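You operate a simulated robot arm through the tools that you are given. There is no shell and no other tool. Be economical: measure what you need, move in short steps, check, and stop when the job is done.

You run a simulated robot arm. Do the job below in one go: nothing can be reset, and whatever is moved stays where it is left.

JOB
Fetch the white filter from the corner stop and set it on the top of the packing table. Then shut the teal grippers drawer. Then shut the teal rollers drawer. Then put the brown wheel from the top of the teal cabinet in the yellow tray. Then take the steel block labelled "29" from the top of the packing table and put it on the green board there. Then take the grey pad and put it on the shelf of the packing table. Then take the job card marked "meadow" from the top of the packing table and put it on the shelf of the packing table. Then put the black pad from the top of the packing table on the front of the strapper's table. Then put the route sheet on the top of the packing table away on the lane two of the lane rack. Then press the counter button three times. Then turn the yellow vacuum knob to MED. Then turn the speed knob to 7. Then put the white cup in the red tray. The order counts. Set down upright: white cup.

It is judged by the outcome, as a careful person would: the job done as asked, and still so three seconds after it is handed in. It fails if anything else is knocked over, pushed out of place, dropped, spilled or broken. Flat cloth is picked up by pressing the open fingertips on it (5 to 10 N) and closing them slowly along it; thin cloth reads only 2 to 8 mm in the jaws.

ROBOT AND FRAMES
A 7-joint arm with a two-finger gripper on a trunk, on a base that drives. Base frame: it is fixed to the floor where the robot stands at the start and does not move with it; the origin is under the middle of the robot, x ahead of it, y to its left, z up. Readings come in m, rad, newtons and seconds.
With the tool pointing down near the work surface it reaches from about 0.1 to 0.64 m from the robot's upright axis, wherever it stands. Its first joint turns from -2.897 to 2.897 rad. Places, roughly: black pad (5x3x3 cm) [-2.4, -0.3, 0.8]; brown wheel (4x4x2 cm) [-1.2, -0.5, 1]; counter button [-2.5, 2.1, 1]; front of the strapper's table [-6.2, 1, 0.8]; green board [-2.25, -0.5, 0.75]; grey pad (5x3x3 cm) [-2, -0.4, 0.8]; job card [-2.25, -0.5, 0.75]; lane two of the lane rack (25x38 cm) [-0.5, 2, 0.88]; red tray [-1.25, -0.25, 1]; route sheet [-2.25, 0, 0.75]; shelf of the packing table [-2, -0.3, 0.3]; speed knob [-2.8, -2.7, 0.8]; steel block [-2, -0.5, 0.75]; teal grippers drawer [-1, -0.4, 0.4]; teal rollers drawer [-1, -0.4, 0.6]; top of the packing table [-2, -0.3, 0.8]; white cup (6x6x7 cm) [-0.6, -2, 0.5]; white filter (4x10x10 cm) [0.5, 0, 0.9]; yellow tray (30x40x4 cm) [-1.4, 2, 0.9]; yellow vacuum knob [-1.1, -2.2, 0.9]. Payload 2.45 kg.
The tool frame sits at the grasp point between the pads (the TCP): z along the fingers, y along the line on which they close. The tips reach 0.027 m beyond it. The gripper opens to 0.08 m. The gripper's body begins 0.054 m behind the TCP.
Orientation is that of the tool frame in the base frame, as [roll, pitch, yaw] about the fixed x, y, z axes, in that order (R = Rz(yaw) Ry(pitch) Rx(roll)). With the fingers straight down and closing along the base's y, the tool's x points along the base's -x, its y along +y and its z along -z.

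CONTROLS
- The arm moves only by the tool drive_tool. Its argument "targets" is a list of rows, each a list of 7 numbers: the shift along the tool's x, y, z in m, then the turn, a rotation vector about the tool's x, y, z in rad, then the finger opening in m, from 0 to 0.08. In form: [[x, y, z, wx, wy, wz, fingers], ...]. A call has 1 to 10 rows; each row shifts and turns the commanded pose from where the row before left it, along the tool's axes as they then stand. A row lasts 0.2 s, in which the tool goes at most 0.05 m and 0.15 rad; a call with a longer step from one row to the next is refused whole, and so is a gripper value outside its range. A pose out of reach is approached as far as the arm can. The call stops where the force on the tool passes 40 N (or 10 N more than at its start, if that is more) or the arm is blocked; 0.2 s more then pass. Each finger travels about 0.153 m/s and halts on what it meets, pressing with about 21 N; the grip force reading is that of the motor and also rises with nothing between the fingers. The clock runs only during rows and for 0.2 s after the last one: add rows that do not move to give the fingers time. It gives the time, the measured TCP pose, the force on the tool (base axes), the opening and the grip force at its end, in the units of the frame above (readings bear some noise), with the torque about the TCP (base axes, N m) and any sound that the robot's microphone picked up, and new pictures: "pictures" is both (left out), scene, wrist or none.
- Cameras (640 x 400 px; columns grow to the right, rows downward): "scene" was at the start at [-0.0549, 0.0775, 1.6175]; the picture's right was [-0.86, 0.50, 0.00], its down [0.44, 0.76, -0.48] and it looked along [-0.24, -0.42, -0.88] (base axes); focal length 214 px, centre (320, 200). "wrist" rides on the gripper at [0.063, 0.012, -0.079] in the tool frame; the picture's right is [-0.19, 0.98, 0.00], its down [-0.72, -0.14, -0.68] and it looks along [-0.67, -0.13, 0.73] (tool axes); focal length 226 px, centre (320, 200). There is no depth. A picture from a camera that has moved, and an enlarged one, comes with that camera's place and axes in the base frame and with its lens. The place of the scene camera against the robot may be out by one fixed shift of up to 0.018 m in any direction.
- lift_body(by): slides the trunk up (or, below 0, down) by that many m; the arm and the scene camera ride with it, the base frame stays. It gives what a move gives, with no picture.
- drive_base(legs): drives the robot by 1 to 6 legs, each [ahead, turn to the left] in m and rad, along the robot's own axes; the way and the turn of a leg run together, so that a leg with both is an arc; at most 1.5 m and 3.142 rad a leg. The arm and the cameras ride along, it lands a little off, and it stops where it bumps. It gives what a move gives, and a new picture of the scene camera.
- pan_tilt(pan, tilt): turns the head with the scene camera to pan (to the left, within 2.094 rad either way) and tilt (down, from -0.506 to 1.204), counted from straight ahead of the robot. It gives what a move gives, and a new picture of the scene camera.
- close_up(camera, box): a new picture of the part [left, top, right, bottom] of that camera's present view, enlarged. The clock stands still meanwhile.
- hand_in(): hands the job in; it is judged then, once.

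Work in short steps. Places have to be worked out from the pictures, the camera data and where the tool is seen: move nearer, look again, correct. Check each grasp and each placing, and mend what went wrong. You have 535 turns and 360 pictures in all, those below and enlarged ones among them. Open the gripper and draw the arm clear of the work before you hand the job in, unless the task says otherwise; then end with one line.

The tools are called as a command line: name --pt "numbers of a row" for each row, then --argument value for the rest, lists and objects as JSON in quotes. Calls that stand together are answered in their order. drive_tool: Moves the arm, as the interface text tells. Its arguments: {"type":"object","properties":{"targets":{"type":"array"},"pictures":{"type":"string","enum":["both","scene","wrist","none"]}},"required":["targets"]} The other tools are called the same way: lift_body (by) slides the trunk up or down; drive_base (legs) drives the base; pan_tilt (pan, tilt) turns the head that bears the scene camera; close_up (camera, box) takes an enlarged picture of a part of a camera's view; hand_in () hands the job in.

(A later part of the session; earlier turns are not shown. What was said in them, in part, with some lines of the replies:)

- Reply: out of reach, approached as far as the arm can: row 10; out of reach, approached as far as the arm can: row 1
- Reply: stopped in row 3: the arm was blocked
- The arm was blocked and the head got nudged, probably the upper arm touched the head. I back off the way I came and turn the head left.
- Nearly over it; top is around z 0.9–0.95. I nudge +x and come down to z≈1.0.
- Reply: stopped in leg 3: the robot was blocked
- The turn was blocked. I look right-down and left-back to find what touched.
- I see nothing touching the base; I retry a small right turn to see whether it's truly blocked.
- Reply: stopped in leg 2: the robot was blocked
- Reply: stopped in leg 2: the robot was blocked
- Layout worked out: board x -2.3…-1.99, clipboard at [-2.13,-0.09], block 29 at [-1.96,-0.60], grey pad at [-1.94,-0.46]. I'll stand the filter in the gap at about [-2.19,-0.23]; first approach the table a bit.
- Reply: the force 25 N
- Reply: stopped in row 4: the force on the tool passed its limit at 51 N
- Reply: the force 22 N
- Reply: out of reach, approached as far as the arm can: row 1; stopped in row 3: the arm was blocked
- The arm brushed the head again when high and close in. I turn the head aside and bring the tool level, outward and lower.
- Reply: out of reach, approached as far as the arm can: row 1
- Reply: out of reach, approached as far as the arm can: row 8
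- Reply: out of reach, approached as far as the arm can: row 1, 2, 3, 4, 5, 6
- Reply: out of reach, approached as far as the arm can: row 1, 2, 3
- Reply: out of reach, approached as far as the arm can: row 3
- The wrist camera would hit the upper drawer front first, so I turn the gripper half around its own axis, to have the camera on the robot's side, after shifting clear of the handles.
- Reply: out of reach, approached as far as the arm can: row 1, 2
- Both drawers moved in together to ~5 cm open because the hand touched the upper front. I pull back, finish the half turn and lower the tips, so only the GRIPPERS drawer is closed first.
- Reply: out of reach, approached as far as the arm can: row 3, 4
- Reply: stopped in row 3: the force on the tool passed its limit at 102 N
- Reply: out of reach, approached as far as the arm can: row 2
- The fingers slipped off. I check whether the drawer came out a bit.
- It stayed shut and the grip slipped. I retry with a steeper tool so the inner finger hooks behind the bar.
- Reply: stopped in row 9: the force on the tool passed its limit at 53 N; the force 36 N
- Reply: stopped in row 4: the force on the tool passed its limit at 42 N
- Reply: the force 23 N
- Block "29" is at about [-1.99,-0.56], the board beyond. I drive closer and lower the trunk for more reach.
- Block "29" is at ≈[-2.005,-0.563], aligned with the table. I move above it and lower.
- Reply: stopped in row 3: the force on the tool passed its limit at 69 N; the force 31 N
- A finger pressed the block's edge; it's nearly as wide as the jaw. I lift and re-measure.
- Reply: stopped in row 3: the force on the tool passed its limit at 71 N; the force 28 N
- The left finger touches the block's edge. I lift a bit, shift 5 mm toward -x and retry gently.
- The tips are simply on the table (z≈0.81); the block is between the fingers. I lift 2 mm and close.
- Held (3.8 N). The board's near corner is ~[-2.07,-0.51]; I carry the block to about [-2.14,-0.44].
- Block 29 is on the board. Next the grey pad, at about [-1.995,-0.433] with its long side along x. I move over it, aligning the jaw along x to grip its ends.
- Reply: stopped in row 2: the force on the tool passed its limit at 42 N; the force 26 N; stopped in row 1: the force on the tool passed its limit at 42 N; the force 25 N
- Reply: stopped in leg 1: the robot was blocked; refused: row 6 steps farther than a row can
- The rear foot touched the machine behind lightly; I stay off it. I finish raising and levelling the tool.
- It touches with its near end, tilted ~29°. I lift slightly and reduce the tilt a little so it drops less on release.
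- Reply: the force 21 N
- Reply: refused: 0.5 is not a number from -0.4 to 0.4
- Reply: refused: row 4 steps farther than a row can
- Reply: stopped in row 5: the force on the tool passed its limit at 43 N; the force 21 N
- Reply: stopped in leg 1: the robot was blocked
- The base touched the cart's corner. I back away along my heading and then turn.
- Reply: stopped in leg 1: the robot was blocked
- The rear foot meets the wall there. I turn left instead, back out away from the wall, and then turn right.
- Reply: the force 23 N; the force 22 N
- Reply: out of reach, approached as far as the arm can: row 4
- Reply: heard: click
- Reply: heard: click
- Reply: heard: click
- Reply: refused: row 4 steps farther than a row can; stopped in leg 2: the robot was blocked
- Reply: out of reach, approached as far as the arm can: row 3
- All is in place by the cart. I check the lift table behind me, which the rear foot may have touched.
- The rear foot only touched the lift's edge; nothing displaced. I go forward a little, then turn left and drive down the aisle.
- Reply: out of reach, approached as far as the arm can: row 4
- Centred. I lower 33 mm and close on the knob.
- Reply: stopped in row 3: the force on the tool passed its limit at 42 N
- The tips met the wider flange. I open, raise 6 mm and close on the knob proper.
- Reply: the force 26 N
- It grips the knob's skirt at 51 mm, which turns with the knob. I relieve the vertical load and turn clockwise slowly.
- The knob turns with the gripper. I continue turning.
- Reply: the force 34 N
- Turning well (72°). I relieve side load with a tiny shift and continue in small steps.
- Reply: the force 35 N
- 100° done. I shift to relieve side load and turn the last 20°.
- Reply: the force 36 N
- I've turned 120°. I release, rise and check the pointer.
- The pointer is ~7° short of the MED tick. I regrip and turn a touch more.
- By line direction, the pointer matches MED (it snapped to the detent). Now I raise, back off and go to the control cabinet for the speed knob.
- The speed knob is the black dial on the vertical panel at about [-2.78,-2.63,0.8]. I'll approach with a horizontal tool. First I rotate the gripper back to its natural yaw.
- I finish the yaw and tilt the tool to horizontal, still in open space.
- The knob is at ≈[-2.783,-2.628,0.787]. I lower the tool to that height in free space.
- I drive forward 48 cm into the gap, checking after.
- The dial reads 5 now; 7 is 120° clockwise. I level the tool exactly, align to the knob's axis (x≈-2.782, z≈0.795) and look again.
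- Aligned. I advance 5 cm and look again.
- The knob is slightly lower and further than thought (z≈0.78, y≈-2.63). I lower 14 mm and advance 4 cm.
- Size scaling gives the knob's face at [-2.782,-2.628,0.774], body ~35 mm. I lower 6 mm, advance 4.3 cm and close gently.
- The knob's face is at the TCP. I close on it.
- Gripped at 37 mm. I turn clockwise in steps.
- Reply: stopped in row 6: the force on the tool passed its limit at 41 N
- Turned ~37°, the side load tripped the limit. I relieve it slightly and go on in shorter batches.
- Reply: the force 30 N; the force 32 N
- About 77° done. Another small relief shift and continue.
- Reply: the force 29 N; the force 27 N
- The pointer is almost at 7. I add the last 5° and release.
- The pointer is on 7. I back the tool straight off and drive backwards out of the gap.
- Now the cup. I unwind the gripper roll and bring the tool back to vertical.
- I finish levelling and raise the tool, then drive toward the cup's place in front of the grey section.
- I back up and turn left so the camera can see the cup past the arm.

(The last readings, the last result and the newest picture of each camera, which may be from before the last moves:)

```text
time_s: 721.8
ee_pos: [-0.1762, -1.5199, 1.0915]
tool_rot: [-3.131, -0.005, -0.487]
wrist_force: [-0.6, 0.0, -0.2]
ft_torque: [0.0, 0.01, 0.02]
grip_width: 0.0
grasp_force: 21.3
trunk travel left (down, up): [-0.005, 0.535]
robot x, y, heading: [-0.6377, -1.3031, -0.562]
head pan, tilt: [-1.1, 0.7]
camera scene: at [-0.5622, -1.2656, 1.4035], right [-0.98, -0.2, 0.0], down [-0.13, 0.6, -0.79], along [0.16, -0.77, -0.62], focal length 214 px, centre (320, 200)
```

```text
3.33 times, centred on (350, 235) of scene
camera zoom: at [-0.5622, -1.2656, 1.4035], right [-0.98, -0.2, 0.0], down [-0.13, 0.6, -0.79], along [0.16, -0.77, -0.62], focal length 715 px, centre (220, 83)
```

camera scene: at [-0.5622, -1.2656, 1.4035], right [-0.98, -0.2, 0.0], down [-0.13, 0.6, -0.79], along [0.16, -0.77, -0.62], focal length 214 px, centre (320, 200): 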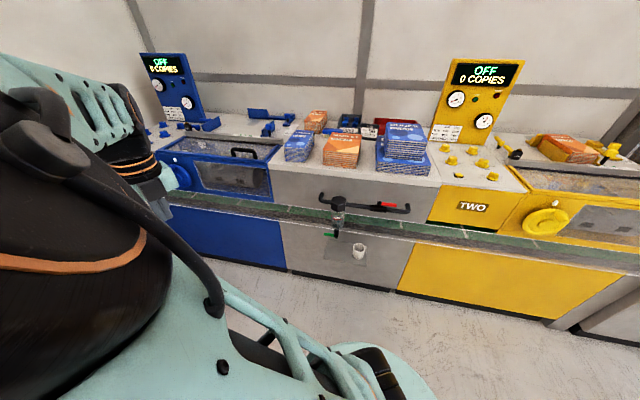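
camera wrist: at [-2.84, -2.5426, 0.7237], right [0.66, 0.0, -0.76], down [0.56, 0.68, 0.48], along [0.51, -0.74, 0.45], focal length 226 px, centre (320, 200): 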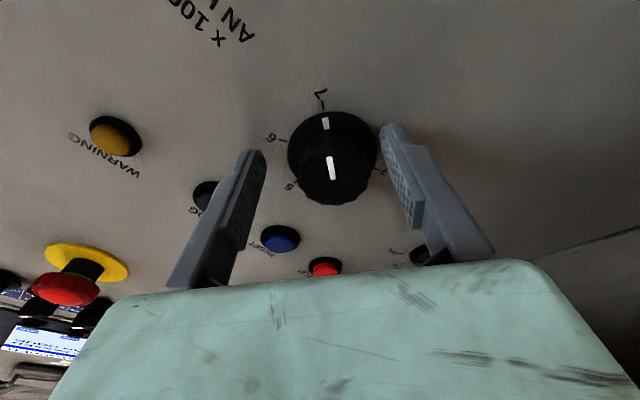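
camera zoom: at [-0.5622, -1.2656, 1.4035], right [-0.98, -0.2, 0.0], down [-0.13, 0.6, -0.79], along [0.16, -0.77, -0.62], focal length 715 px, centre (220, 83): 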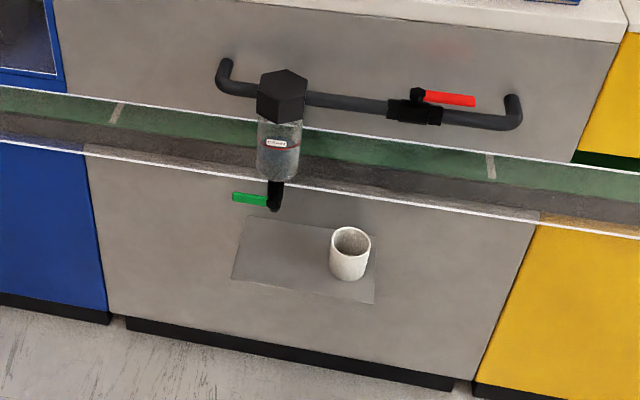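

The white cup stands on a small plate at about [-0.614,-1.99], z≈0.5, partly under a ledge, so I'll take it from the front with a tilted tool. I turn to face it.

drive_base --legs '[[0, -1.0]]'

drive_tool --pt "-0.0 0 0.03 0 0.14 0 0" --pt "0 0 0.03 0 0.14 0 0" --pt "0 0 0 0 0.14 0 0" --pt "0 0 0 0 0.14 0 0" --pt "0 0 0 0 0.14 0 0" --pt "0 0 0 0 0.14 0 0" --pt "0 0 0 0 0.14 0 0" --pictures "wrist"

```text
time_s: 724.8
ee_pos: [-0.5679, -1.8084, 1.0913]
tool_rot: [-3.132, -0.007, -1.481]
wrist_force: [0.7, 0.5, -0.3]
ft_torque: [-0.01, -0.02, 0.02]
grip_width: 0.0
grasp_force: 20.7
trunk travel left (down, up): [-0.005, 0.535]
robot x, y, heading: [-0.6354, -1.3041, -1.564]
head pan, tilt: [-1.1, 0.7]
camera scene: at [-0.5594, -1.3495, 1.4024], right [-0.7, 0.71, 0.0], down [0.45, 0.44, -0.78], along [-0.56, -0.55, -0.63], focal length 214 px, centre (320, 200)
```

scene: 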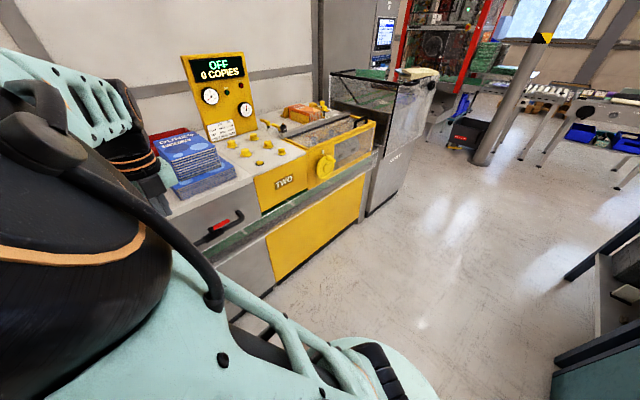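

```text
time_s: 725.8
ee_pos: [-0.6909, -1.8169, 1.0287]
tool_rot: [3.051, -0.53, -1.707]
wrist_force: [0.1, -1.2, -0.2]
ft_torque: [0.03, 0.02, 0.02]
grip_width: 0.0002
grasp_force: 20.5
trunk travel left (down, up): [-0.005, 0.535]
robot x, y, heading: [-0.6335, -1.3055, -1.558]
head pan, tilt: [-1.1, 0.7]
stopped in row 4: the arm was blocked; the commanded pose is now the measured one
camera wrist: at [-0.6986, -1.8296, 1.1313], right [-0.94, 0.34, -0.02], down [0.33, 0.92, 0.21], along [0.09, 0.19, -0.98], focal length 226 px, centre (320, 200)
```

wrist: 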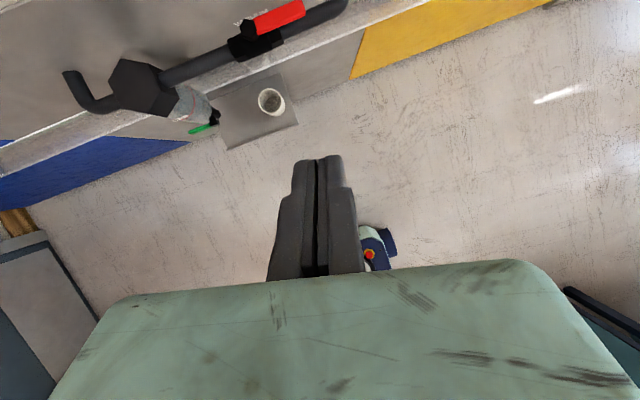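

The arm touched the turned head. I turn the head to the left side and restore the tool pose.

pan_tilt --pan 0.9 --tilt 0.8

drive_tool --pt "0 0 0 0 0.1 0 0" --pt "0 0 0 0 0.1 0 0" --pictures "wrist"

```text
time_s: 727.7
ee_pos: [-0.692, -1.8154, 1.0278]
tool_rot: [3.053, -0.527, -1.705]
wrist_force: [0.1, -0.5, 0.2]
ft_torque: [0.0, 0.03, 0.01]
grip_width: 0.0002
grasp_force: 20.8
trunk travel left (down, up): [-0.005, 0.535]
robot x, y, heading: [-0.6356, -1.3038, -1.562]
head pan, tilt: [0.901, 0.799]
camera scene: at [-0.536, -1.3722, 1.4183], right [-0.91, 0.41, 0.0], down [0.2, 0.44, -0.88], along [-0.36, -0.8, -0.48], focal length 214 px, centre (320, 200)
```

scene: 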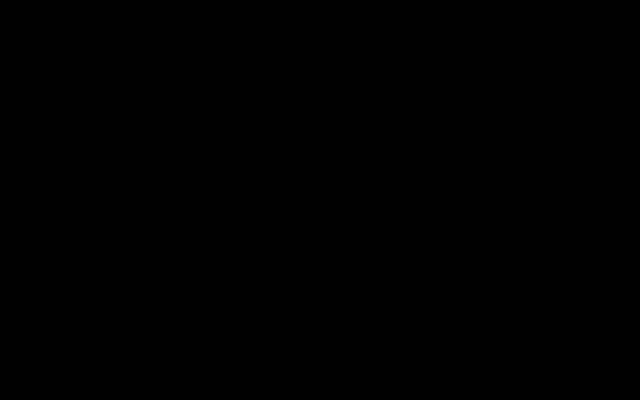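

```text
time_s: 728.4
ee_pos: [-0.7803, -1.797, 1.0284]
tool_rot: [2.996, -0.727, -1.846]
wrist_force: [0.4, 0.3, -0.1]
ft_torque: [0.03, -0.02, -0.03]
grip_width: 0.0
grasp_force: 21.2
trunk travel left (down, up): [-0.005, 0.535]
robot x, y, heading: [-0.6383, -1.3045, -1.568]
head pan, tilt: [0.901, 0.799]
stopped in row 2: the arm was blocked; the commanded pose is now the measured one
camera wrist: at [-0.7785, -1.7916, 1.1336], right [-0.87, 0.49, -0.02], down [0.49, 0.87, 0.01], along [0.03, 0.0, -1.0], focal length 226 px, centre (320, 200)
```

wrist: 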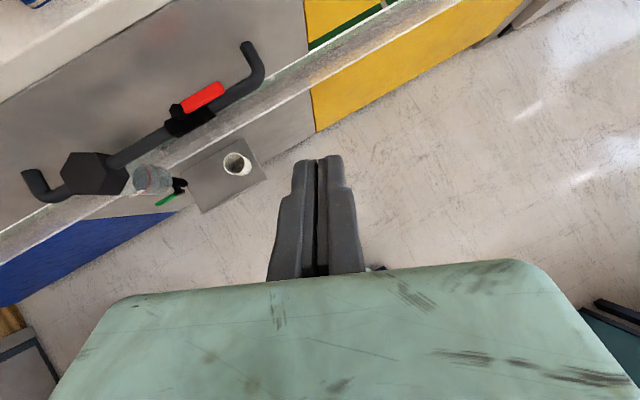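

The head is caught against the arm. I swing the head back right, extend the arm outward, then try again.

pan_tilt --pan -1.1 --tilt 0.7

drive_tool --pt "0 0 0 0.03 -0.12 0 0" --pt "0 0 0 0.03 -0.12 0 0" --pt "0 0 0 0.04 -0.12 0 0" --pictures "none"

```text
time_s: 730.3
ee_pos: [-0.7819, -1.7961, 1.0295]
tool_rot: [3.001, -0.727, -1.853]
wrist_force: [-0.4, -0.3, -0.2]
ft_torque: [-0.01, 0.01, 0.0]
grip_width: 0.0001
grasp_force: 20.7
trunk travel left (down, up): [-0.005, 0.535]
robot x, y, heading: [-0.6347, -1.3021, -1.569]
head pan, tilt: [-1.1, 0.7]
camera scene: at [-0.5452, -1.3691, 1.4259], right [-0.86, 0.51, 0.0], down [0.2, 0.35, -0.92], along [-0.46, -0.79, -0.4], focal length 214 px, centre (320, 200)
```

scene: 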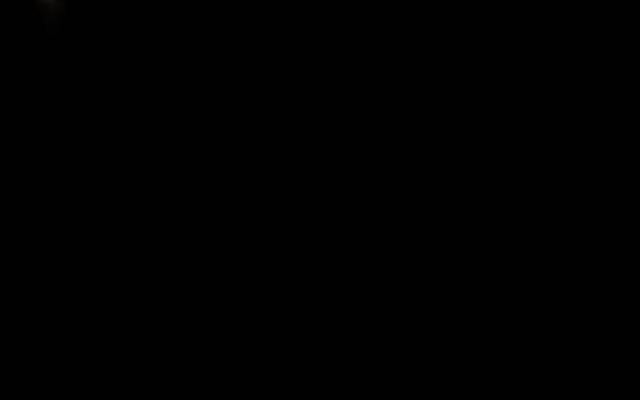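

```text
time_s: 731.1
ee_pos: [-0.7783, -1.7978, 1.0303]
tool_rot: [3.118, -0.367, -1.878]
wrist_force: [0.6, 0.9, 0.7]
ft_torque: [0.0, 0.02, 0.02]
grip_width: 0.0001
grasp_force: 21.3
trunk travel left (down, up): [-0.005, 0.535]
robot x, y, heading: [-0.6369, -1.3037, -1.567]
head pan, tilt: [-1.1, 0.7]
```

drive_tool --pt "0.0356 -0.03 0.0137 0 0 0 0" --pt "0.0356 -0.03 0.0137 0 0 0 0" --pt "0.0356 -0.03 0.0137 0 0 0 0" --pictures "none"

pan_tilt --pan -1.5 --tilt 0.7

```text
time_s: 731.9
ee_pos: [-0.7302, -1.9353, 1.0293]
tool_rot: [3.12, -0.365, -1.878]
wrist_force: [-0.6, 0.6, 1.0]
ft_torque: [0.0, 0.02, 0.01]
grip_width: 0.0
grasp_force: 21.0
trunk travel left (down, up): [-0.005, 0.535]
robot x, y, heading: [-0.6354, -1.3039, -1.565]
head pan, tilt: [-1.1, 0.7]
```

```text
time_s: 732.8
ee_pos: [-0.7302, -1.9339, 1.03]
tool_rot: [3.119, -0.367, -1.879]
wrist_force: [0.1, 0.1, 0.0]
ft_torque: [-0.04, 0.03, 0.01]
grip_width: 0.0
grasp_force: 21.7
trunk travel left (down, up): [-0.005, 0.535]
robot x, y, heading: [-0.6383, -1.3051, -1.56]
head pan, tilt: [-1.499, 0.7]
camera scene: at [-0.583, -1.2961, 1.4005], right [-0.08, 1.0, 0.0], down [0.64, 0.05, -0.76], along [-0.76, -0.06, -0.64], focal length 214 px, centre (320, 200)
```

scene: 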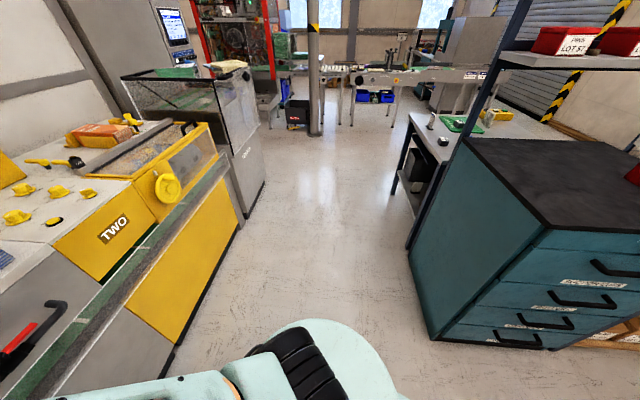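

I park the head backward-right, out of the arm's way, and rely on the wrist camera. I set the tool yaw straight and the tilt to ~45°.

pan_tilt --pan -2.05 --tilt 0.7

drive_tool --pt "-0.03 0 0 0.037 0 -0.096 0" --pt "-0.03 0 0 0.037 0 -0.096 0" --pt "-0.02 0 0 0.037 0 -0.096 0" --pt "0 0 0 0 0.15 0 0.04" --pt "0 0 0 0 0.15 0 0.08" --pt "0 0 0 0 0.14 0 0.08" --pictures "wrist"

```text
time_s: 733.7
ee_pos: [-0.7306, -1.9342, 1.0295]
tool_rot: [3.119, -0.368, -1.878]
wrist_force: [0.7, 0.7, 0.5]
ft_torque: [0.02, -0.04, 0.03]
grip_width: 0.0
grasp_force: 20.9
trunk travel left (down, up): [-0.005, 0.535]
robot x, y, heading: [-0.6356, -1.3024, -1.563]
head pan, tilt: [-2.051, 0.7]
camera scene: at [-0.574, -1.2508, 1.4005], right [0.46, 0.89, 0.0], down [0.57, -0.29, -0.77], along [-0.68, 0.35, -0.64], focal length 214 px, centre (320, 200)
```

scene: 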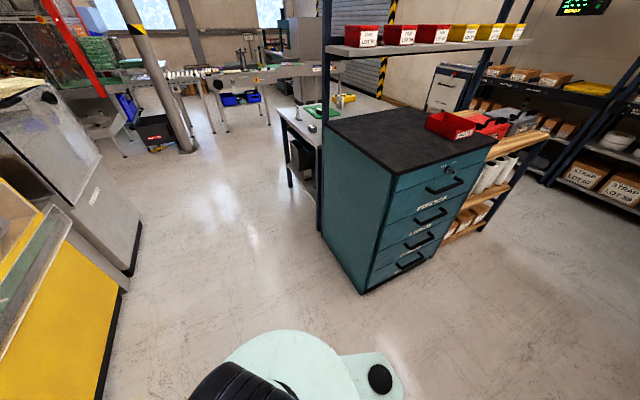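

```text
time_s: 735.1
ee_pos: [-0.7112, -1.8618, 0.9997]
tool_rot: [3.117, -0.779, -1.559]
wrist_force: [0.9, -0.3, 0.3]
ft_torque: [0.05, -0.02, 0.01]
grip_width: 0.0802
grasp_force: 0.0
trunk travel left (down, up): [-0.005, 0.535]
robot x, y, heading: [-0.6363, -1.3021, -1.565]
head pan, tilt: [-2.051, 0.7]
camera wrist: at [-0.722, -1.8507, 1.1028], right [-0.98, 0.14, -0.12], down [0.15, 0.99, -0.02], along [0.11, -0.04, -0.99], focal length 226 px, centre (320, 200)
```

wrist: 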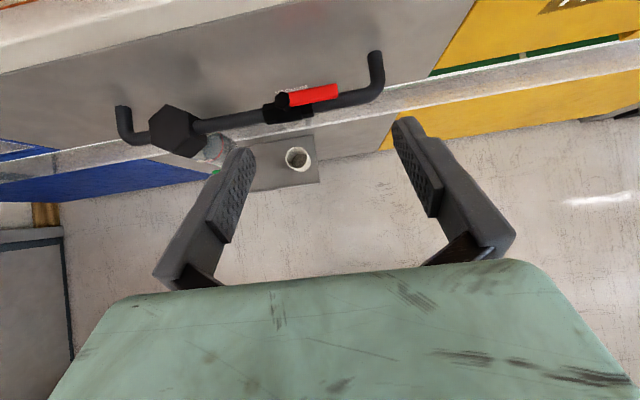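

The cup is at ≈[-0.625,-1.982], top z≈0.575. I shift to its x and lower in front of it.

drive_tool --pt "0 -0.043 0 0 0 0 0.08" --pt "0 -0.043 0 0 0 0 0.08" --pt "-0.0323 0 0.0328 0 0 0 0.08" --pt "-0.0323 0 0.0328 0 0 0 0.08" --pt "-0.0323 0 0.0328 0 0 0 0.08" --pt "-0.0323 0 0.0328 0 0 0 0.08" --pt "-0.0323 0 0.0328 0 0 0 0.08" --pictures "wrist"

```text
time_s: 736.7
ee_pos: [-0.6307, -1.8672, 0.769]
tool_rot: [3.113, -0.804, -1.556]
wrist_force: [-0.7, -0.6, 0.1]
ft_torque: [-0.01, -0.03, 0.0]
grip_width: 0.0802
grasp_force: 0.1
trunk travel left (down, up): [-0.005, 0.535]
robot x, y, heading: [-0.6369, -1.3025, -1.56]
head pan, tilt: [-2.051, 0.7]
camera wrist: at [-0.6414, -1.8539, 0.8719], right [-0.98, 0.14, -0.12], down [0.15, 0.99, -0.05], along [0.11, -0.06, -0.99], focal length 226 px, centre (320, 200)
```

wrist: 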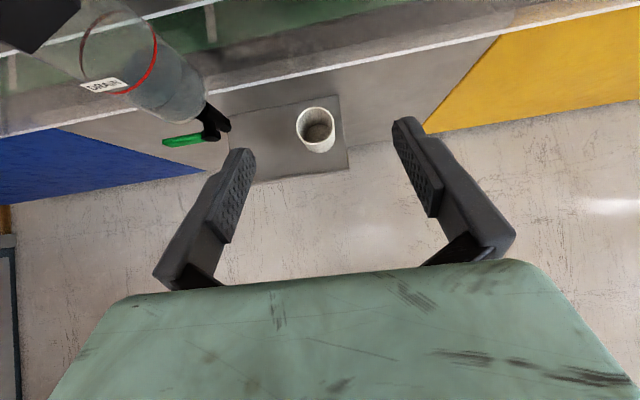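

Cup centre ≈[-0.619,-1.978], rim z≈0.586. I lower to z≈0.56 in front of it.

drive_tool --pt "-0.0302 -0.006 0.0291 0 0 0 0.08" --pt "-0.0302 -0.006 0.0291 0 0 0 0.08" --pt "-0.0302 0 0.0291 0 0 0 0.08" --pt "-0.0302 0 0.0291 0 0 0 0.08" --pt "-0.0302 0 0.0291 0 0 0 0.08" --pictures "wrist"

```text
time_s: 737.9
ee_pos: [-0.6247, -1.8653, 0.556]
tool_rot: [3.114, -0.802, -1.556]
wrist_force: [-0.1, -0.1, -0.8]
ft_torque: [-0.02, -0.01, -0.02]
grip_width: 0.0798
grasp_force: 0.2
trunk travel left (down, up): [-0.005, 0.535]
robot x, y, heading: [-0.636, -1.3066, -1.565]
head pan, tilt: [-2.051, 0.7]
camera wrist: at [-0.6347, -1.8534, 0.6584], right [-0.98, 0.14, -0.12], down [0.15, 0.99, -0.05], along [0.11, -0.06, -0.99], focal length 226 px, centre (320, 200)
```

wrist: 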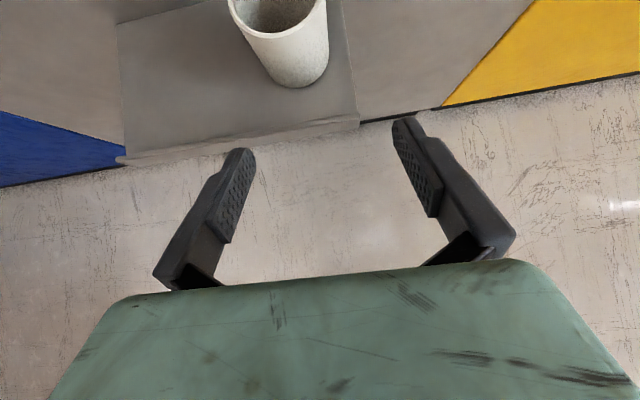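

From its apparent size the cup's rim is z≈0.525, centre ≈[-0.6135,-1.995]. I lower 5.5 cm more and centre in x.

drive_tool --pt "-0.02 -0.006 0.019 0 0 0 0.08" --pt "-0.02 -0.005 0.019 0 0 0 0.08" --pt "0.0208 0 0.0216 0 0 0 0.08" --pictures "wrist"

```text
time_s: 738.7
ee_pos: [-0.6118, -1.8929, 0.5015]
tool_rot: [3.114, -0.797, -1.554]
wrist_force: [13.3, 37.0, 10.8]
ft_torque: [0.36, -0.93, 1.76]
grip_width: 0.0748
grasp_force: 0.1
trunk travel left (down, up): [-0.005, 0.535]
robot x, y, heading: [-0.6338, -1.3074, -1.567]
head pan, tilt: [-2.051, 0.7]
camera wrist: at [-0.6219, -1.8794, 0.6036], right [-0.98, 0.14, -0.12], down [0.14, 0.99, -0.04], along [0.11, -0.06, -0.99], focal length 226 px, centre (320, 200)
```

wrist: 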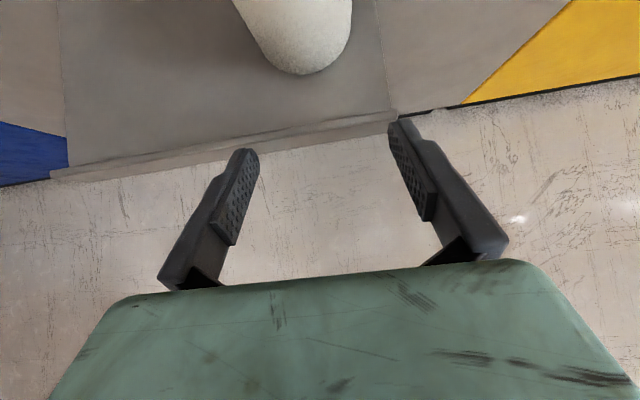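

The left fingertip met the plate's front edge: the plate is higher than thought. I back off at once and raise.

drive_tool --pt "-0.0208 0 -0.0216 0 0 0 0.08" --pt "0.0288 0 -0.0279 0 0 0 0.08" --pt "0.005 0 -0.005 0 0 0 0.08" --pictures "wrist"

```text
time_s: 739.5
ee_pos: [-0.6132, -1.8654, 0.549]
tool_rot: [3.115, -0.8, -1.56]
wrist_force: [-0.6, 0.6, -0.2]
ft_torque: [0.01, -0.02, -0.04]
grip_width: 0.0801
grasp_force: 0.1
trunk travel left (down, up): [-0.005, 0.535]
robot x, y, heading: [-0.6339, -1.3005, -1.564]
head pan, tilt: [-2.051, 0.7]
camera wrist: at [-0.6239, -1.8528, 0.6514], right [-0.98, 0.14, -0.12], down [0.15, 0.99, -0.04], along [0.11, -0.06, -0.99], focal length 226 px, centre (320, 200)
```

wrist: 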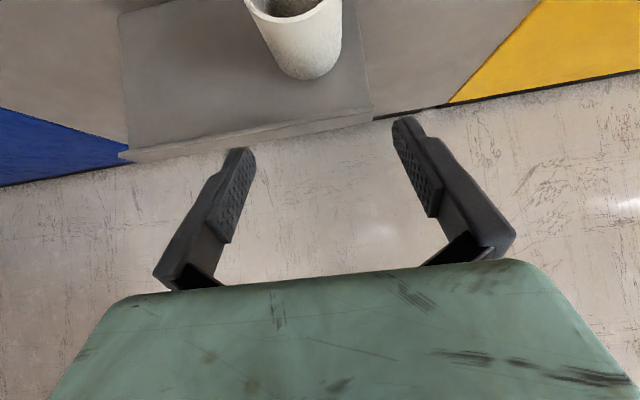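

The cup is untouched. I take an enlarged view to measure cup and plate more precisely.

close_up --camera "wrist" --box '[220, 0, 400, 120]'

```text
3.33 times, centred on (310, 60) of wrist
camera zoom: at [-0.6239, -1.8528, 0.6514], right [-0.98, 0.14, -0.12], down [0.15, 0.99, -0.04], along [0.11, -0.06, -0.99], focal length 754 px, centre (353, 667)
```

zoom: 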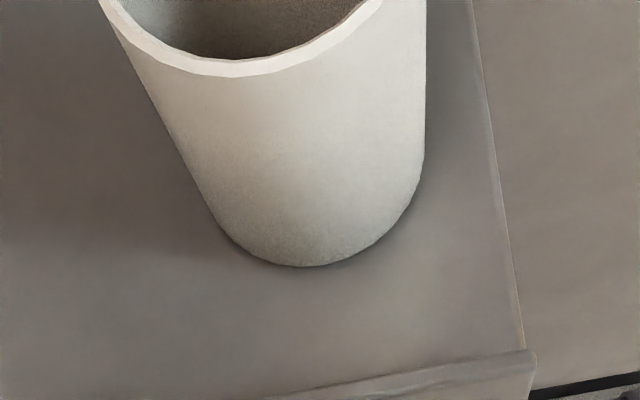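

Best fit: plate z≈0.475, cup Ø≈0.06, centre ≈[-0.611,-1.985], rim ≈0.545. I go to z≈0.53 and advance in small steps around the cup.

drive_tool --pt "-0.0137 -0.002 0.0132 0 0 0 0.08" --pt "0.0209 0 0.0215 0 0 0 0.08" --pt "0.0209 0 0.0215 0 0 0 0.08" --pictures "wrist"

```text
time_s: 740.3
ee_pos: [-0.6111, -1.9257, 0.5309]
tool_rot: [3.111, -0.799, -1.556]
wrist_force: [-0.4, 0.0, -0.2]
ft_torque: [-0.02, 0.0, 0.01]
grip_width: 0.0799
grasp_force: 0.0
trunk travel left (down, up): [-0.005, 0.535]
robot x, y, heading: [-0.6349, -1.3021, -1.563]
head pan, tilt: [-2.051, 0.7]
camera wrist: at [-0.6213, -1.9126, 0.6326], right [-0.98, 0.14, -0.12], down [0.15, 0.99, -0.04], along [0.11, -0.06, -0.99], focal length 226 px, centre (320, 200)
```

wrist: 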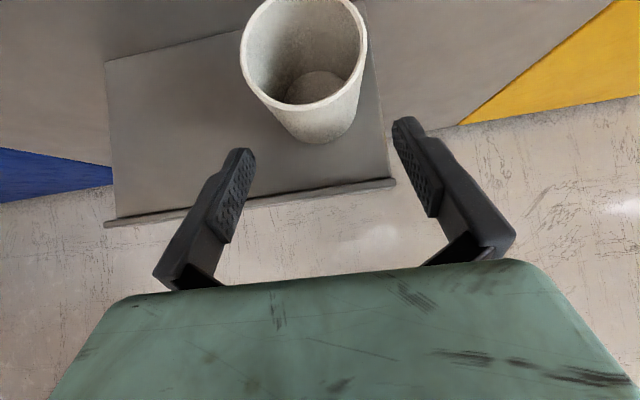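

Rim z≈0.53, centre ≈[-0.612,-1.990]. I lower 2 cm and advance the remaining 6 cm.

drive_tool --pt "-0.0143 0 0.0139 0 0 0 0.08" --pt "0.0153 0 0.0158 0 0 0 0.08" --pt "0.0153 0 0.0158 0 0 0 0.08" --pt "0.0139 0 0.0143 0 0 0 0.08" --pictures "wrist"

```text
time_s: 741.3
ee_pos: [-0.6134, -1.9915, 0.5116]
tool_rot: [3.112, -0.801, -1.557]
wrist_force: [-0.3, -0.7, 0.2]
ft_torque: [-0.01, -0.02, -0.02]
grip_width: 0.0801
grasp_force: 0.1
trunk travel left (down, up): [-0.005, 0.535]
robot x, y, heading: [-0.6368, -1.3007, -1.565]
head pan, tilt: [-2.051, 0.7]
camera wrist: at [-0.6231, -1.978, 0.6147], right [-0.98, 0.14, -0.12], down [0.15, 0.99, -0.04], along [0.11, -0.06, -0.99], focal length 226 px, centre (320, 200)
```

wrist: 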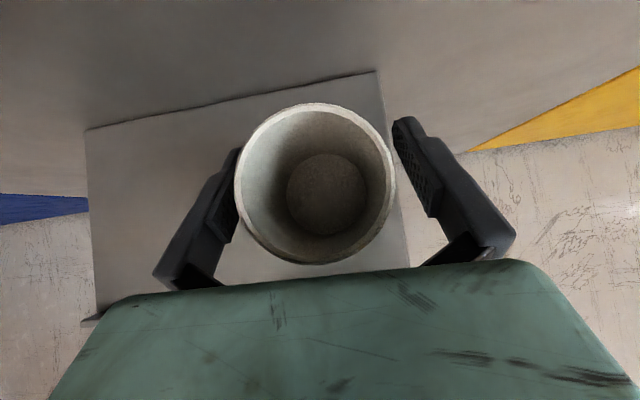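

The cup is neatly between the fingers. I close gently.

drive_tool --pt "0 0 0 0 0 0 0.07" --pt "0 0 0 0 0 0 0.06" --pt "0 0 0 0 0 0 0.05" --pt "0 0 0 0 0 0 0.045" --pictures "wrist"

```text
time_s: 742.3
ee_pos: [-0.6133, -1.9911, 0.5115]
tool_rot: [3.112, -0.801, -1.557]
wrist_force: [0.3, -0.8, -0.2]
ft_torque: [0.04, 0.02, -0.01]
grip_width: 0.058
grasp_force: 20.9
trunk travel left (down, up): [-0.005, 0.535]
robot x, y, heading: [-0.6371, -1.303, -1.567]
head pan, tilt: [-2.051, 0.7]
camera wrist: at [-0.6233, -1.9777, 0.6145], right [-0.98, 0.14, -0.12], down [0.15, 0.99, -0.04], along [0.11, -0.06, -0.99], focal length 226 px, centre (320, 200)
```

wrist: 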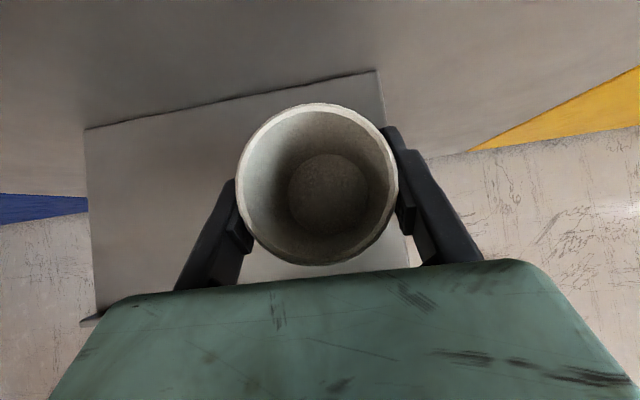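

Gripped at 58 mm. I lift 2.5 cm and pull straight out from under the ledge.

drive_tool --pt "0.009 0 -0.0087 0 0 0 0.03" --pt "0.009 0 -0.0087 0 0 0 0.03" --pt "-0.0209 0 -0.0215 0 0 0 0.03" --pt "-0.0209 0 -0.0215 0 0 0 0.03" --pt "-0.0209 0 -0.0215 0 0 0 0.03" --pt "-0.0209 0 -0.0215 0 0 0 0.03" --pt "-0.0209 0 -0.0215 0 0 0 0.03" --pictures "wrist"

```text
time_s: 743.9
ee_pos: [-0.6094, -1.8414, 0.5362]
tool_rot: [3.113, -0.802, -1.558]
wrist_force: [-0.9, -0.6, 0.0]
ft_torque: [-0.03, -0.01, -0.02]
grip_width: 0.0582
grasp_force: 21.5
trunk travel left (down, up): [-0.005, 0.535]
robot x, y, heading: [-0.6347, -1.3039, -1.567]
head pan, tilt: [-2.051, 0.7]
camera wrist: at [-0.62, -1.8284, 0.6384], right [-0.98, 0.14, -0.12], down [0.15, 0.99, -0.04], along [0.11, -0.06, -0.99], focal length 226 px, centre (320, 200)
```

wrist: 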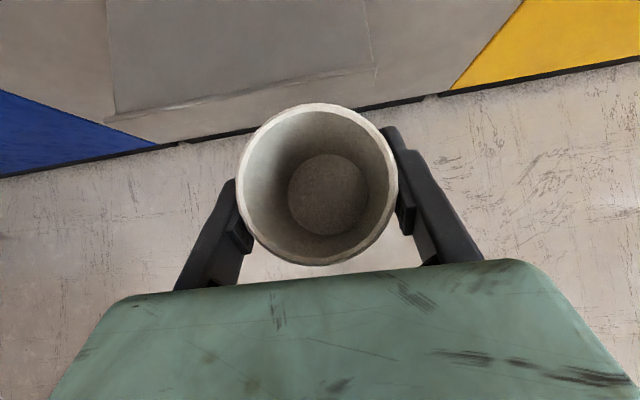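

The cup is secure and empty. I raise it with the trunk, keeping the arm pose.

lift_body --by 0.4

lift_body --by 0.13

drive_tool --pt "0.0287 0 -0.0279 0 0 0 0.03" --pt "0.0287 0 -0.0279 0 0 0 0.03" --pt "0.0287 0 -0.0279 0 0 0 0.03" --pictures "wrist"

```text
time_s: 747.8
ee_pos: [-0.6102, -1.8428, 0.9356]
tool_rot: [3.113, -0.799, -1.556]
wrist_force: [-0.9, -0.1, 0.0]
ft_torque: [0.01, 0.01, 0.02]
grip_width: 0.0579
grasp_force: 20.9
trunk travel left (down, up): [-0.405, 0.135]
robot x, y, heading: [-0.6348, -1.3022, -1.566]
head pan, tilt: [-2.051, 0.7]
```

```text
time_s: 749.4
ee_pos: [-0.6092, -1.8423, 1.0661]
tool_rot: [3.115, -0.802, -1.556]
wrist_force: [-0.5, 0.5, -0.5]
ft_torque: [-0.02, 0.01, 0.0]
grip_width: 0.0581
grasp_force: 21.8
trunk travel left (down, up): [-0.535, 0.005]
robot x, y, heading: [-0.6344, -1.3009, -1.563]
head pan, tilt: [-2.051, 0.7]
```

```text
time_s: 750.1
ee_pos: [-0.6049, -1.8413, 1.1865]
tool_rot: [3.113, -0.8, -1.557]
wrist_force: [0.4, 0.7, -1.1]
ft_torque: [-0.06, -0.03, -0.02]
grip_width: 0.0581
grasp_force: 21.4
trunk travel left (down, up): [-0.535, 0.005]
robot x, y, heading: [-0.6352, -1.302, -1.561]
head pan, tilt: [-2.051, 0.7]
camera wrist: at [-0.6158, -1.8287, 1.2885], right [-0.98, 0.14, -0.12], down [0.15, 0.99, -0.04], along [0.11, -0.06, -0.99], focal length 226 px, centre (320, 200)
```

wrist: 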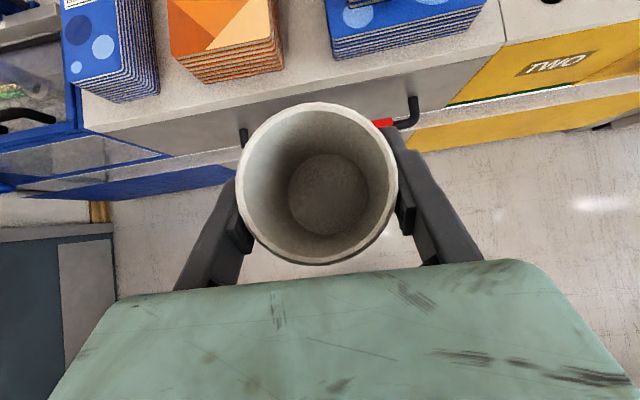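

Now to the red tray on the cabinet. I drive around to the cabinet's drawer side as before.

drive_base --legs '[[0, 1.57], [0.25, 0], [0, 1.57], [0.82, 0], [0, 1.25]]'

```text
time_s: 766.9
ee_pos: [-0.8649, -0.2995, 1.1866]
tool_rot: [3.112, -0.802, 2.763]
wrist_force: [0.6, -0.5, -0.2]
ft_torque: [-0.01, 0.0, -0.01]
grip_width: 0.0578
grasp_force: 21.1
trunk travel left (down, up): [-0.535, 0.005]
robot x, y, heading: [-0.3531, -0.4789, 2.753]
head pan, tilt: [-2.051, 0.7]
camera scene: at [-0.3275, -0.5668, 1.9305], right [0.65, -0.76, 0.0], down [-0.49, -0.42, -0.77], along [0.58, 0.49, -0.64], focal length 214 px, centre (320, 200)
```

scene: 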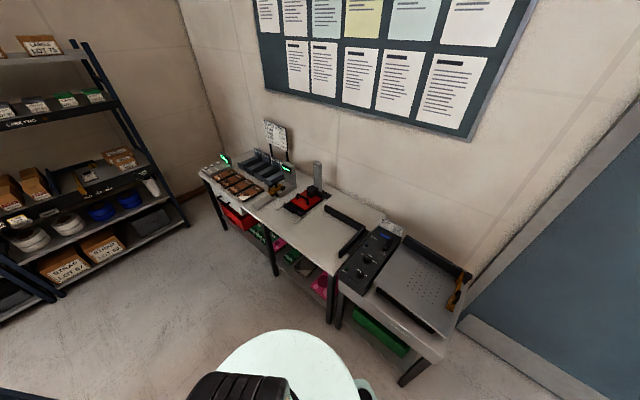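

I use the wrist camera instead of swinging the head past the arm. I drive forward 20 cm and look down.

drive_base --legs '[[0.2, 0]]'

drive_tool --pt "0 0 0 0 0 0 0.03" --pictures "wrist"

```text
time_s: 768.5
ee_pos: [-1.0546, -0.2208, 1.1849]
tool_rot: [3.115, -0.8, 2.756]
wrist_force: [-0.5, 0.8, -0.3]
ft_torque: [-0.01, -0.02, -0.01]
grip_width: 0.0579
grasp_force: 21.7
trunk travel left (down, up): [-0.535, 0.005]
robot x, y, heading: [-0.5416, -0.4034, 2.75]
head pan, tilt: [-2.051, 0.7]
camera scene: at [-0.5181, -0.4886, 1.9306], right [0.64, -0.76, 0.0], down [-0.49, -0.42, -0.77], along [0.59, 0.49, -0.64], focal length 214 px, centre (320, 200)
```

scene: 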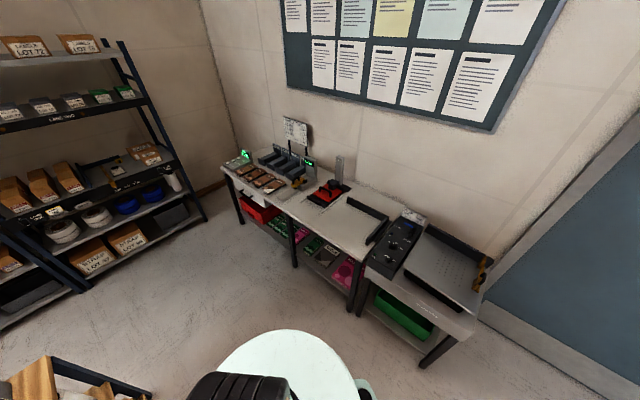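

```text
time_s: 768.9
ee_pos: [-1.0535, -0.2199, 1.1852]
tool_rot: [3.111, -0.8, 2.758]
wrist_force: [-0.7, 0.1, -0.2]
ft_torque: [0.02, 0.02, 0.0]
grip_width: 0.0582
grasp_force: 20.6
trunk travel left (down, up): [-0.535, 0.005]
robot x, y, heading: [-0.544, -0.402, 2.745]
head pan, tilt: [-2.051, 0.7]
camera wrist: at [-1.0372, -0.216, 1.2879], right [0.51, 0.85, -0.12], down [0.85, -0.52, -0.04], along [-0.1, -0.08, -0.99], focal length 226 px, centre (320, 200)
```

wrist: 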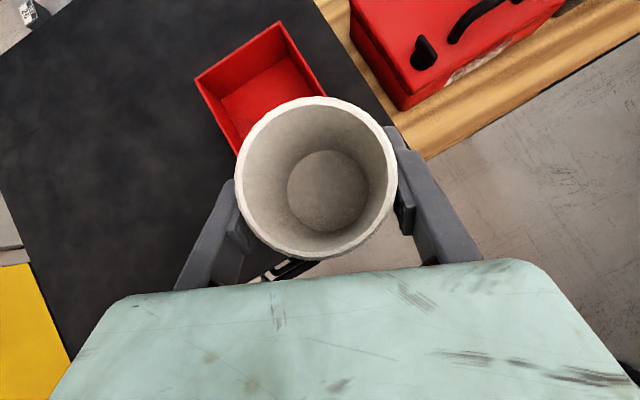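

The red tray spans x≈-1.29…-1.08, y≈-0.30…-0.165. I carry the cup over its centre [-1.19,-0.232].

drive_tool --pt "0.0214 -0.0156 0.022 0 0 0 0.03" --pt "0.0214 -0.0156 0.022 0 0 0 0.03" --pt "0.0214 -0.0156 0.022 0 0 0 0.03" --pt "0.0214 -0.0156 0.022 0 0 0 0.03" --pictures "wrist"

```text
time_s: 769.9
ee_pos: [-1.1919, -0.2306, 1.1844]
tool_rot: [3.111, -0.801, 2.757]
wrist_force: [0.0, -0.4, -0.7]
ft_torque: [-0.04, -0.01, 0.01]
grip_width: 0.0577
grasp_force: 20.6
trunk travel left (down, up): [-0.535, 0.005]
robot x, y, heading: [-0.5466, -0.3987, 2.75]
head pan, tilt: [-2.051, 0.7]
camera wrist: at [-1.1751, -0.2251, 1.2855], right [0.51, 0.85, -0.12], down [0.85, -0.52, -0.04], along [-0.1, -0.08, -0.99], focal length 226 px, centre (320, 200)
```

wrist: 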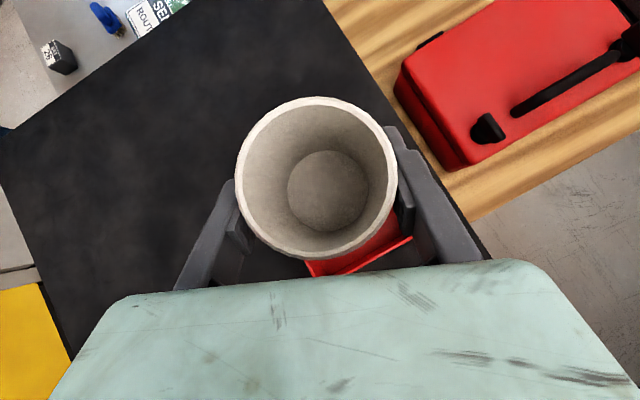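

The tray is right below (x -1.275…-1.13, y -0.295…-0.17). I nudge 6 mm forward and lower vertically.

drive_tool --pt "0.0042 0 0.0043 0 0 0 0.03" --pt "-0.0287 0 0.0279 0 0 0 0.03" --pt "-0.0287 0 0.0279 0 0 0 0.03" --pictures "wrist"

```text
time_s: 770.7
ee_pos: [-1.1961, -0.2277, 1.1028]
tool_rot: [3.112, -0.8, 2.758]
wrist_force: [0.0, -0.4, -0.3]
ft_torque: [-0.04, -0.04, 0.01]
grip_width: 0.0581
grasp_force: 20.5
trunk travel left (down, up): [-0.535, 0.005]
robot x, y, heading: [-0.5433, -0.4013, 2.754]
head pan, tilt: [-2.051, 0.7]
camera wrist: at [-1.1797, -0.2231, 1.2054], right [0.51, 0.85, -0.12], down [0.85, -0.52, -0.04], along [-0.1, -0.08, -0.99], focal length 226 px, centre (320, 200)
```

wrist: 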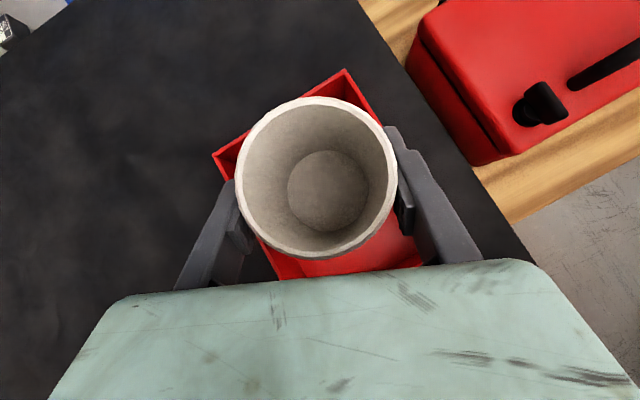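

Centred with margins on all sides. I lower further.

drive_tool --pt "-0.0215 0 0.0209 0 0 0 0.03" --pt "-0.0144 0 0.0139 0 0 0 0.03" --pt "-0.0057 0 0.0056 0 0 0 0.03" --pictures "wrist"

```text
time_s: 771.5
ee_pos: [-1.196, -0.2245, 1.0474]
tool_rot: [3.115, -0.801, 2.758]
wrist_force: [0.7, 1.1, -0.2]
ft_torque: [-0.02, 0.02, 0.01]
grip_width: 0.0578
grasp_force: 20.8
trunk travel left (down, up): [-0.535, 0.005]
robot x, y, heading: [-0.5449, -0.4015, 2.751]
head pan, tilt: [-2.051, 0.7]
camera wrist: at [-1.18, -0.2202, 1.1491], right [0.51, 0.85, -0.12], down [0.85, -0.52, -0.04], along [-0.1, -0.08, -0.99], focal length 226 px, centre (320, 200)
```

wrist: 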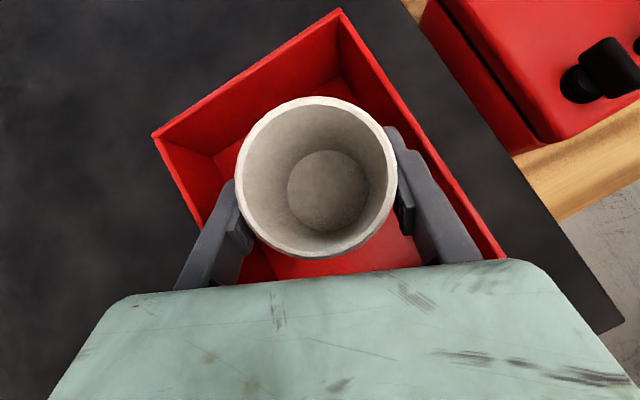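

Inside the tray. Small steps down to contact.

drive_tool --pt "-0.0029 0 0.0028 0 0 0 0.03" --pt "-0.0029 0 0.0028 0 0 0 0.03" --pt "0 0 0 0 0 0 0.03" --pictures "none"

drive_tool --pt "-0.0022 0 0.0021 0 0 0 0.03" --pt "-0.0022 0 0.0021 0 0 0 0.03" --pt "0 0 0 0 0 0 0.03" --pictures "none"

```text
time_s: 772.3
ee_pos: [-1.1955, -0.2264, 1.0387]
tool_rot: [3.113, -0.802, 2.757]
wrist_force: [-0.1, -0.6, 0.7]
ft_torque: [-0.01, 0.0, -0.03]
grip_width: 0.0577
grasp_force: 20.7
trunk travel left (down, up): [-0.535, 0.005]
robot x, y, heading: [-0.5445, -0.4038, 2.755]
head pan, tilt: [-2.051, 0.7]
```

```text
time_s: 773.1
ee_pos: [-1.1951, -0.2241, 1.0337]
tool_rot: [3.113, -0.801, 2.757]
wrist_force: [0.7, 0.1, -0.5]
ft_torque: [0.0, -0.04, 0.0]
grip_width: 0.0578
grasp_force: 20.7
trunk travel left (down, up): [-0.535, 0.005]
robot x, y, heading: [-0.544, -0.4021, 2.752]
head pan, tilt: [-2.051, 0.7]
```

drive_tool --pt "-0.0022 0 0.0021 0 0 0 0.03" --pt "-0.0022 0 0.0021 0 0 0 0.03" --pt "0 0 0 0 0 0 0.03" --pictures "none"

drive_tool --pt "-0.0015 0 0.0014 0 0 0 0.03" --pt "-0.0015 0 0.0014 0 0 0 0.03" --pt "0 0 0 0 0 0 0.03" --pictures "none"

```text
time_s: 773.9
ee_pos: [-1.1945, -0.2241, 1.0273]
tool_rot: [3.112, -0.801, 2.759]
wrist_force: [0.3, 0.0, 0.6]
ft_torque: [-0.03, -0.02, -0.03]
grip_width: 0.0577
grasp_force: 20.8
trunk travel left (down, up): [-0.535, 0.005]
robot x, y, heading: [-0.5441, -0.3972, 2.749]
head pan, tilt: [-2.051, 0.7]
```

```text
time_s: 774.7
ee_pos: [-1.1954, -0.2242, 1.0224]
tool_rot: [3.114, -0.801, 2.758]
wrist_force: [-0.6, -0.8, -0.3]
ft_torque: [0.0, -0.05, 0.02]
grip_width: 0.058
grasp_force: 21.0
trunk travel left (down, up): [-0.535, 0.005]
robot x, y, heading: [-0.545, -0.4002, 2.754]
head pan, tilt: [-2.051, 0.7]
```

drive_tool --pt "-0.0015 0 0.0014 0 0 0 0.03" --pt "-0.0015 0 0.0014 0 0 0 0.03" --pt "0 0 0 0 0 0 0.03" --pictures "none"

drive_tool --pt "-0.0015 0 0.0014 0 0 0 0.03" --pt "-0.0015 0 0.0014 0 0 0 0.03" --pt "0 0 0 0 0 0 0.03" --pictures "wrist"

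```text
time_s: 775.5
ee_pos: [-1.1946, -0.2246, 1.0177]
tool_rot: [3.113, -0.803, 2.757]
wrist_force: [-0.1, -0.6, 0.0]
ft_torque: [-0.01, -0.03, -0.03]
grip_width: 0.0577
grasp_force: 20.9
trunk travel left (down, up): [-0.535, 0.005]
robot x, y, heading: [-0.5459, -0.4014, 2.752]
head pan, tilt: [-2.051, 0.7]
```

```text
time_s: 776.3
ee_pos: [-1.1941, -0.2232, 1.0158]
tool_rot: [3.113, -0.805, 2.758]
wrist_force: [-2.1, 1.8, 15.9]
ft_torque: [0.0, 0.02, -0.01]
grip_width: 0.0578
grasp_force: 21.0
trunk travel left (down, up): [-0.535, 0.005]
robot x, y, heading: [-0.5418, -0.403, 2.751]
head pan, tilt: [-2.051, 0.7]
camera wrist: at [-1.1785, -0.2194, 1.1185], right [0.51, 0.85, -0.12], down [0.85, -0.52, -0.05], along [-0.1, -0.08, -0.99], focal length 226 px, centre (320, 200)
```

wrist: 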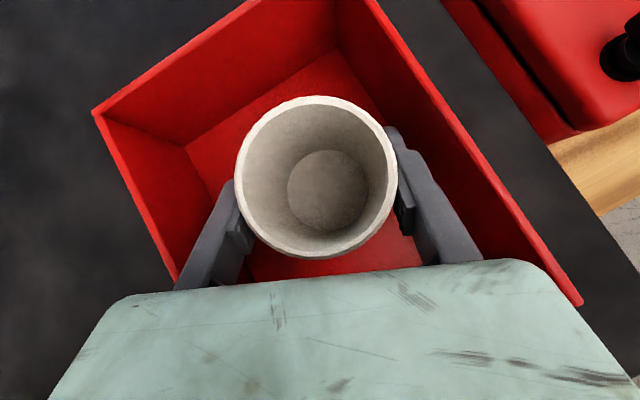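

Contact. I ease off, open slowly, then rise straight up.

drive_tool --pt "0.0009 0 -0.0008 0 0 0 0.03" --pt "0 0 0 0 0 0 0.058" --pt "0 0 0 0 0 0 0.064" --pt "0 0 0 0 0 0 0.07" --pt "0 0 0 0 0 0 0.076" --pictures "wrist"

```text
time_s: 777.5
ee_pos: [-1.1936, -0.2237, 1.0155]
tool_rot: [3.113, -0.8, 2.759]
wrist_force: [-0.1, 1.0, 0.5]
ft_torque: [0.0, 0.01, -0.01]
grip_width: 0.076
grasp_force: 0.1
trunk travel left (down, up): [-0.535, 0.005]
robot x, y, heading: [-0.5455, -0.4014, 2.747]
head pan, tilt: [-2.051, 0.7]
camera wrist: at [-1.1786, -0.2188, 1.1176], right [0.51, 0.85, -0.12], down [0.85, -0.52, -0.04], along [-0.1, -0.08, -0.99], focal length 226 px, centre (320, 200)
```

wrist: 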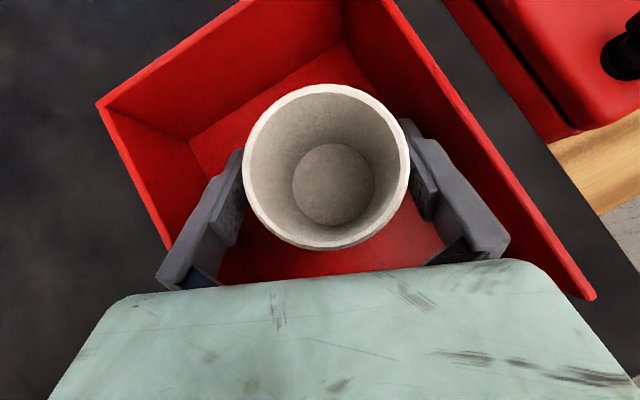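

The cup stands free. I rise slowly straight up.

drive_tool --pt "0.0072 0.001 -0.007 0 0 0 0.08" --pt "0.0143 0 -0.0139 0 0 0 0.08" --pt "0.0215 0 -0.0209 0 0 0 0.08" --pt "0.0287 0 -0.0279 0 0 0 0.08" --pt "0.0287 0 -0.0279 0 0 0 0.08" --pt "0.0287 0 -0.0279 0 0 0 0.08" --pictures "wrist"

```text
time_s: 778.9
ee_pos: [-1.1931, -0.2258, 1.194]
tool_rot: [3.112, -0.802, 2.758]
wrist_force: [0.2, 0.3, 0.4]
ft_torque: [-0.02, -0.02, 0.0]
grip_width: 0.08
grasp_force: 0.0
trunk travel left (down, up): [-0.535, 0.005]
robot x, y, heading: [-0.5446, -0.4001, 2.753]
head pan, tilt: [-2.051, 0.7]
camera wrist: at [-1.1775, -0.2209, 1.2963], right [0.51, 0.85, -0.12], down [0.85, -0.52, -0.04], along [-0.1, -0.08, -0.99], focal length 226 px, centre (320, 200)
```

wrist: 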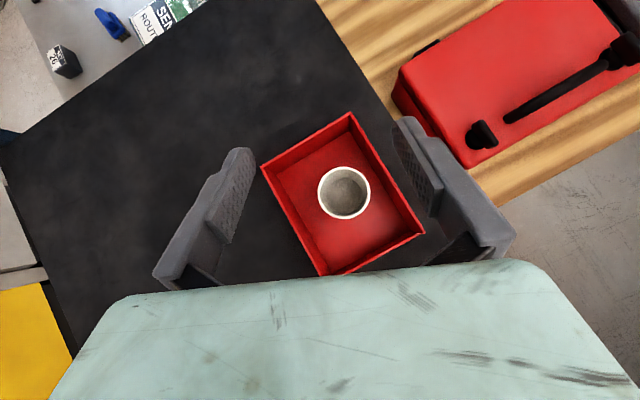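

The cup stands upright in the red tray. I back the robot off so the arm is clear and take a last look.

drive_base --legs '[[-0.22, 0]]'

drive_tool --pt "0 0 0 0 0 0 0.08" --pictures "wrist"

```text
time_s: 780.6
ee_pos: [-0.99, -0.3097, 1.1937]
tool_rot: [3.114, -0.804, 2.759]
wrist_force: [-0.6, 0.1, 0.2]
ft_torque: [-0.04, 0.0, 0.0]
grip_width: 0.0801
grasp_force: 0.2
trunk travel left (down, up): [-0.535, 0.005]
robot x, y, heading: [-0.3374, -0.4825, 2.752]
head pan, tilt: [-2.051, 0.7]
camera scene: at [-0.311, -0.5737, 1.9305], right [0.65, -0.76, 0.0], down [-0.49, -0.42, -0.76], along [0.58, 0.49, -0.64], focal length 214 px, centre (320, 200)
```

scene: 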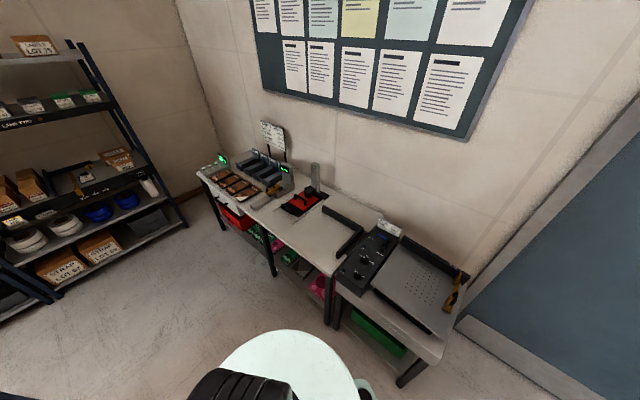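

```text
time_s: 781.0
ee_pos: [-0.9907, -0.3105, 1.1937]
tool_rot: [3.115, -0.801, 2.759]
wrist_force: [-0.3, 0.1, 0.1]
ft_torque: [0.01, -0.01, 0.0]
grip_width: 0.08
grasp_force: 0.0
trunk travel left (down, up): [-0.535, 0.005]
robot x, y, heading: [-0.3422, -0.4857, 2.754]
head pan, tilt: [-2.051, 0.7]
camera wrist: at [-0.9751, -0.3054, 1.2961], right [0.51, 0.85, -0.12], down [0.85, -0.52, -0.04], along [-0.1, -0.08, -0.99], focal length 226 px, centre (320, 200)
```

wrist: 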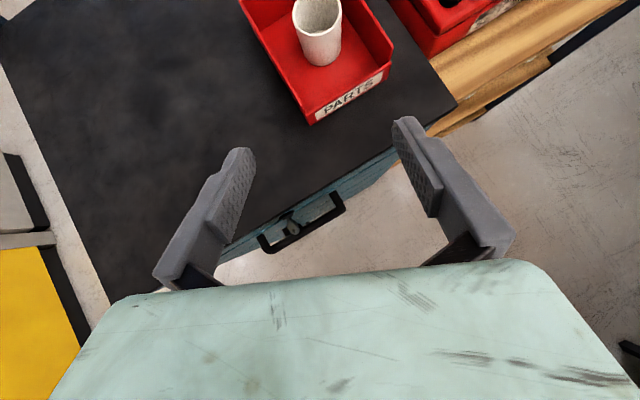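

The cup is upright in the red tray, the drawers are flush and the gripper is open and clear. All tasks are done, so I hand in.

hand_in

```text
The job is handed in.
```

All thirteen steps were done and the job is handed in. The rollers drawer got pushed shut while I was closing the grippers drawer, so I pulled it part open and shut it again to keep the order.
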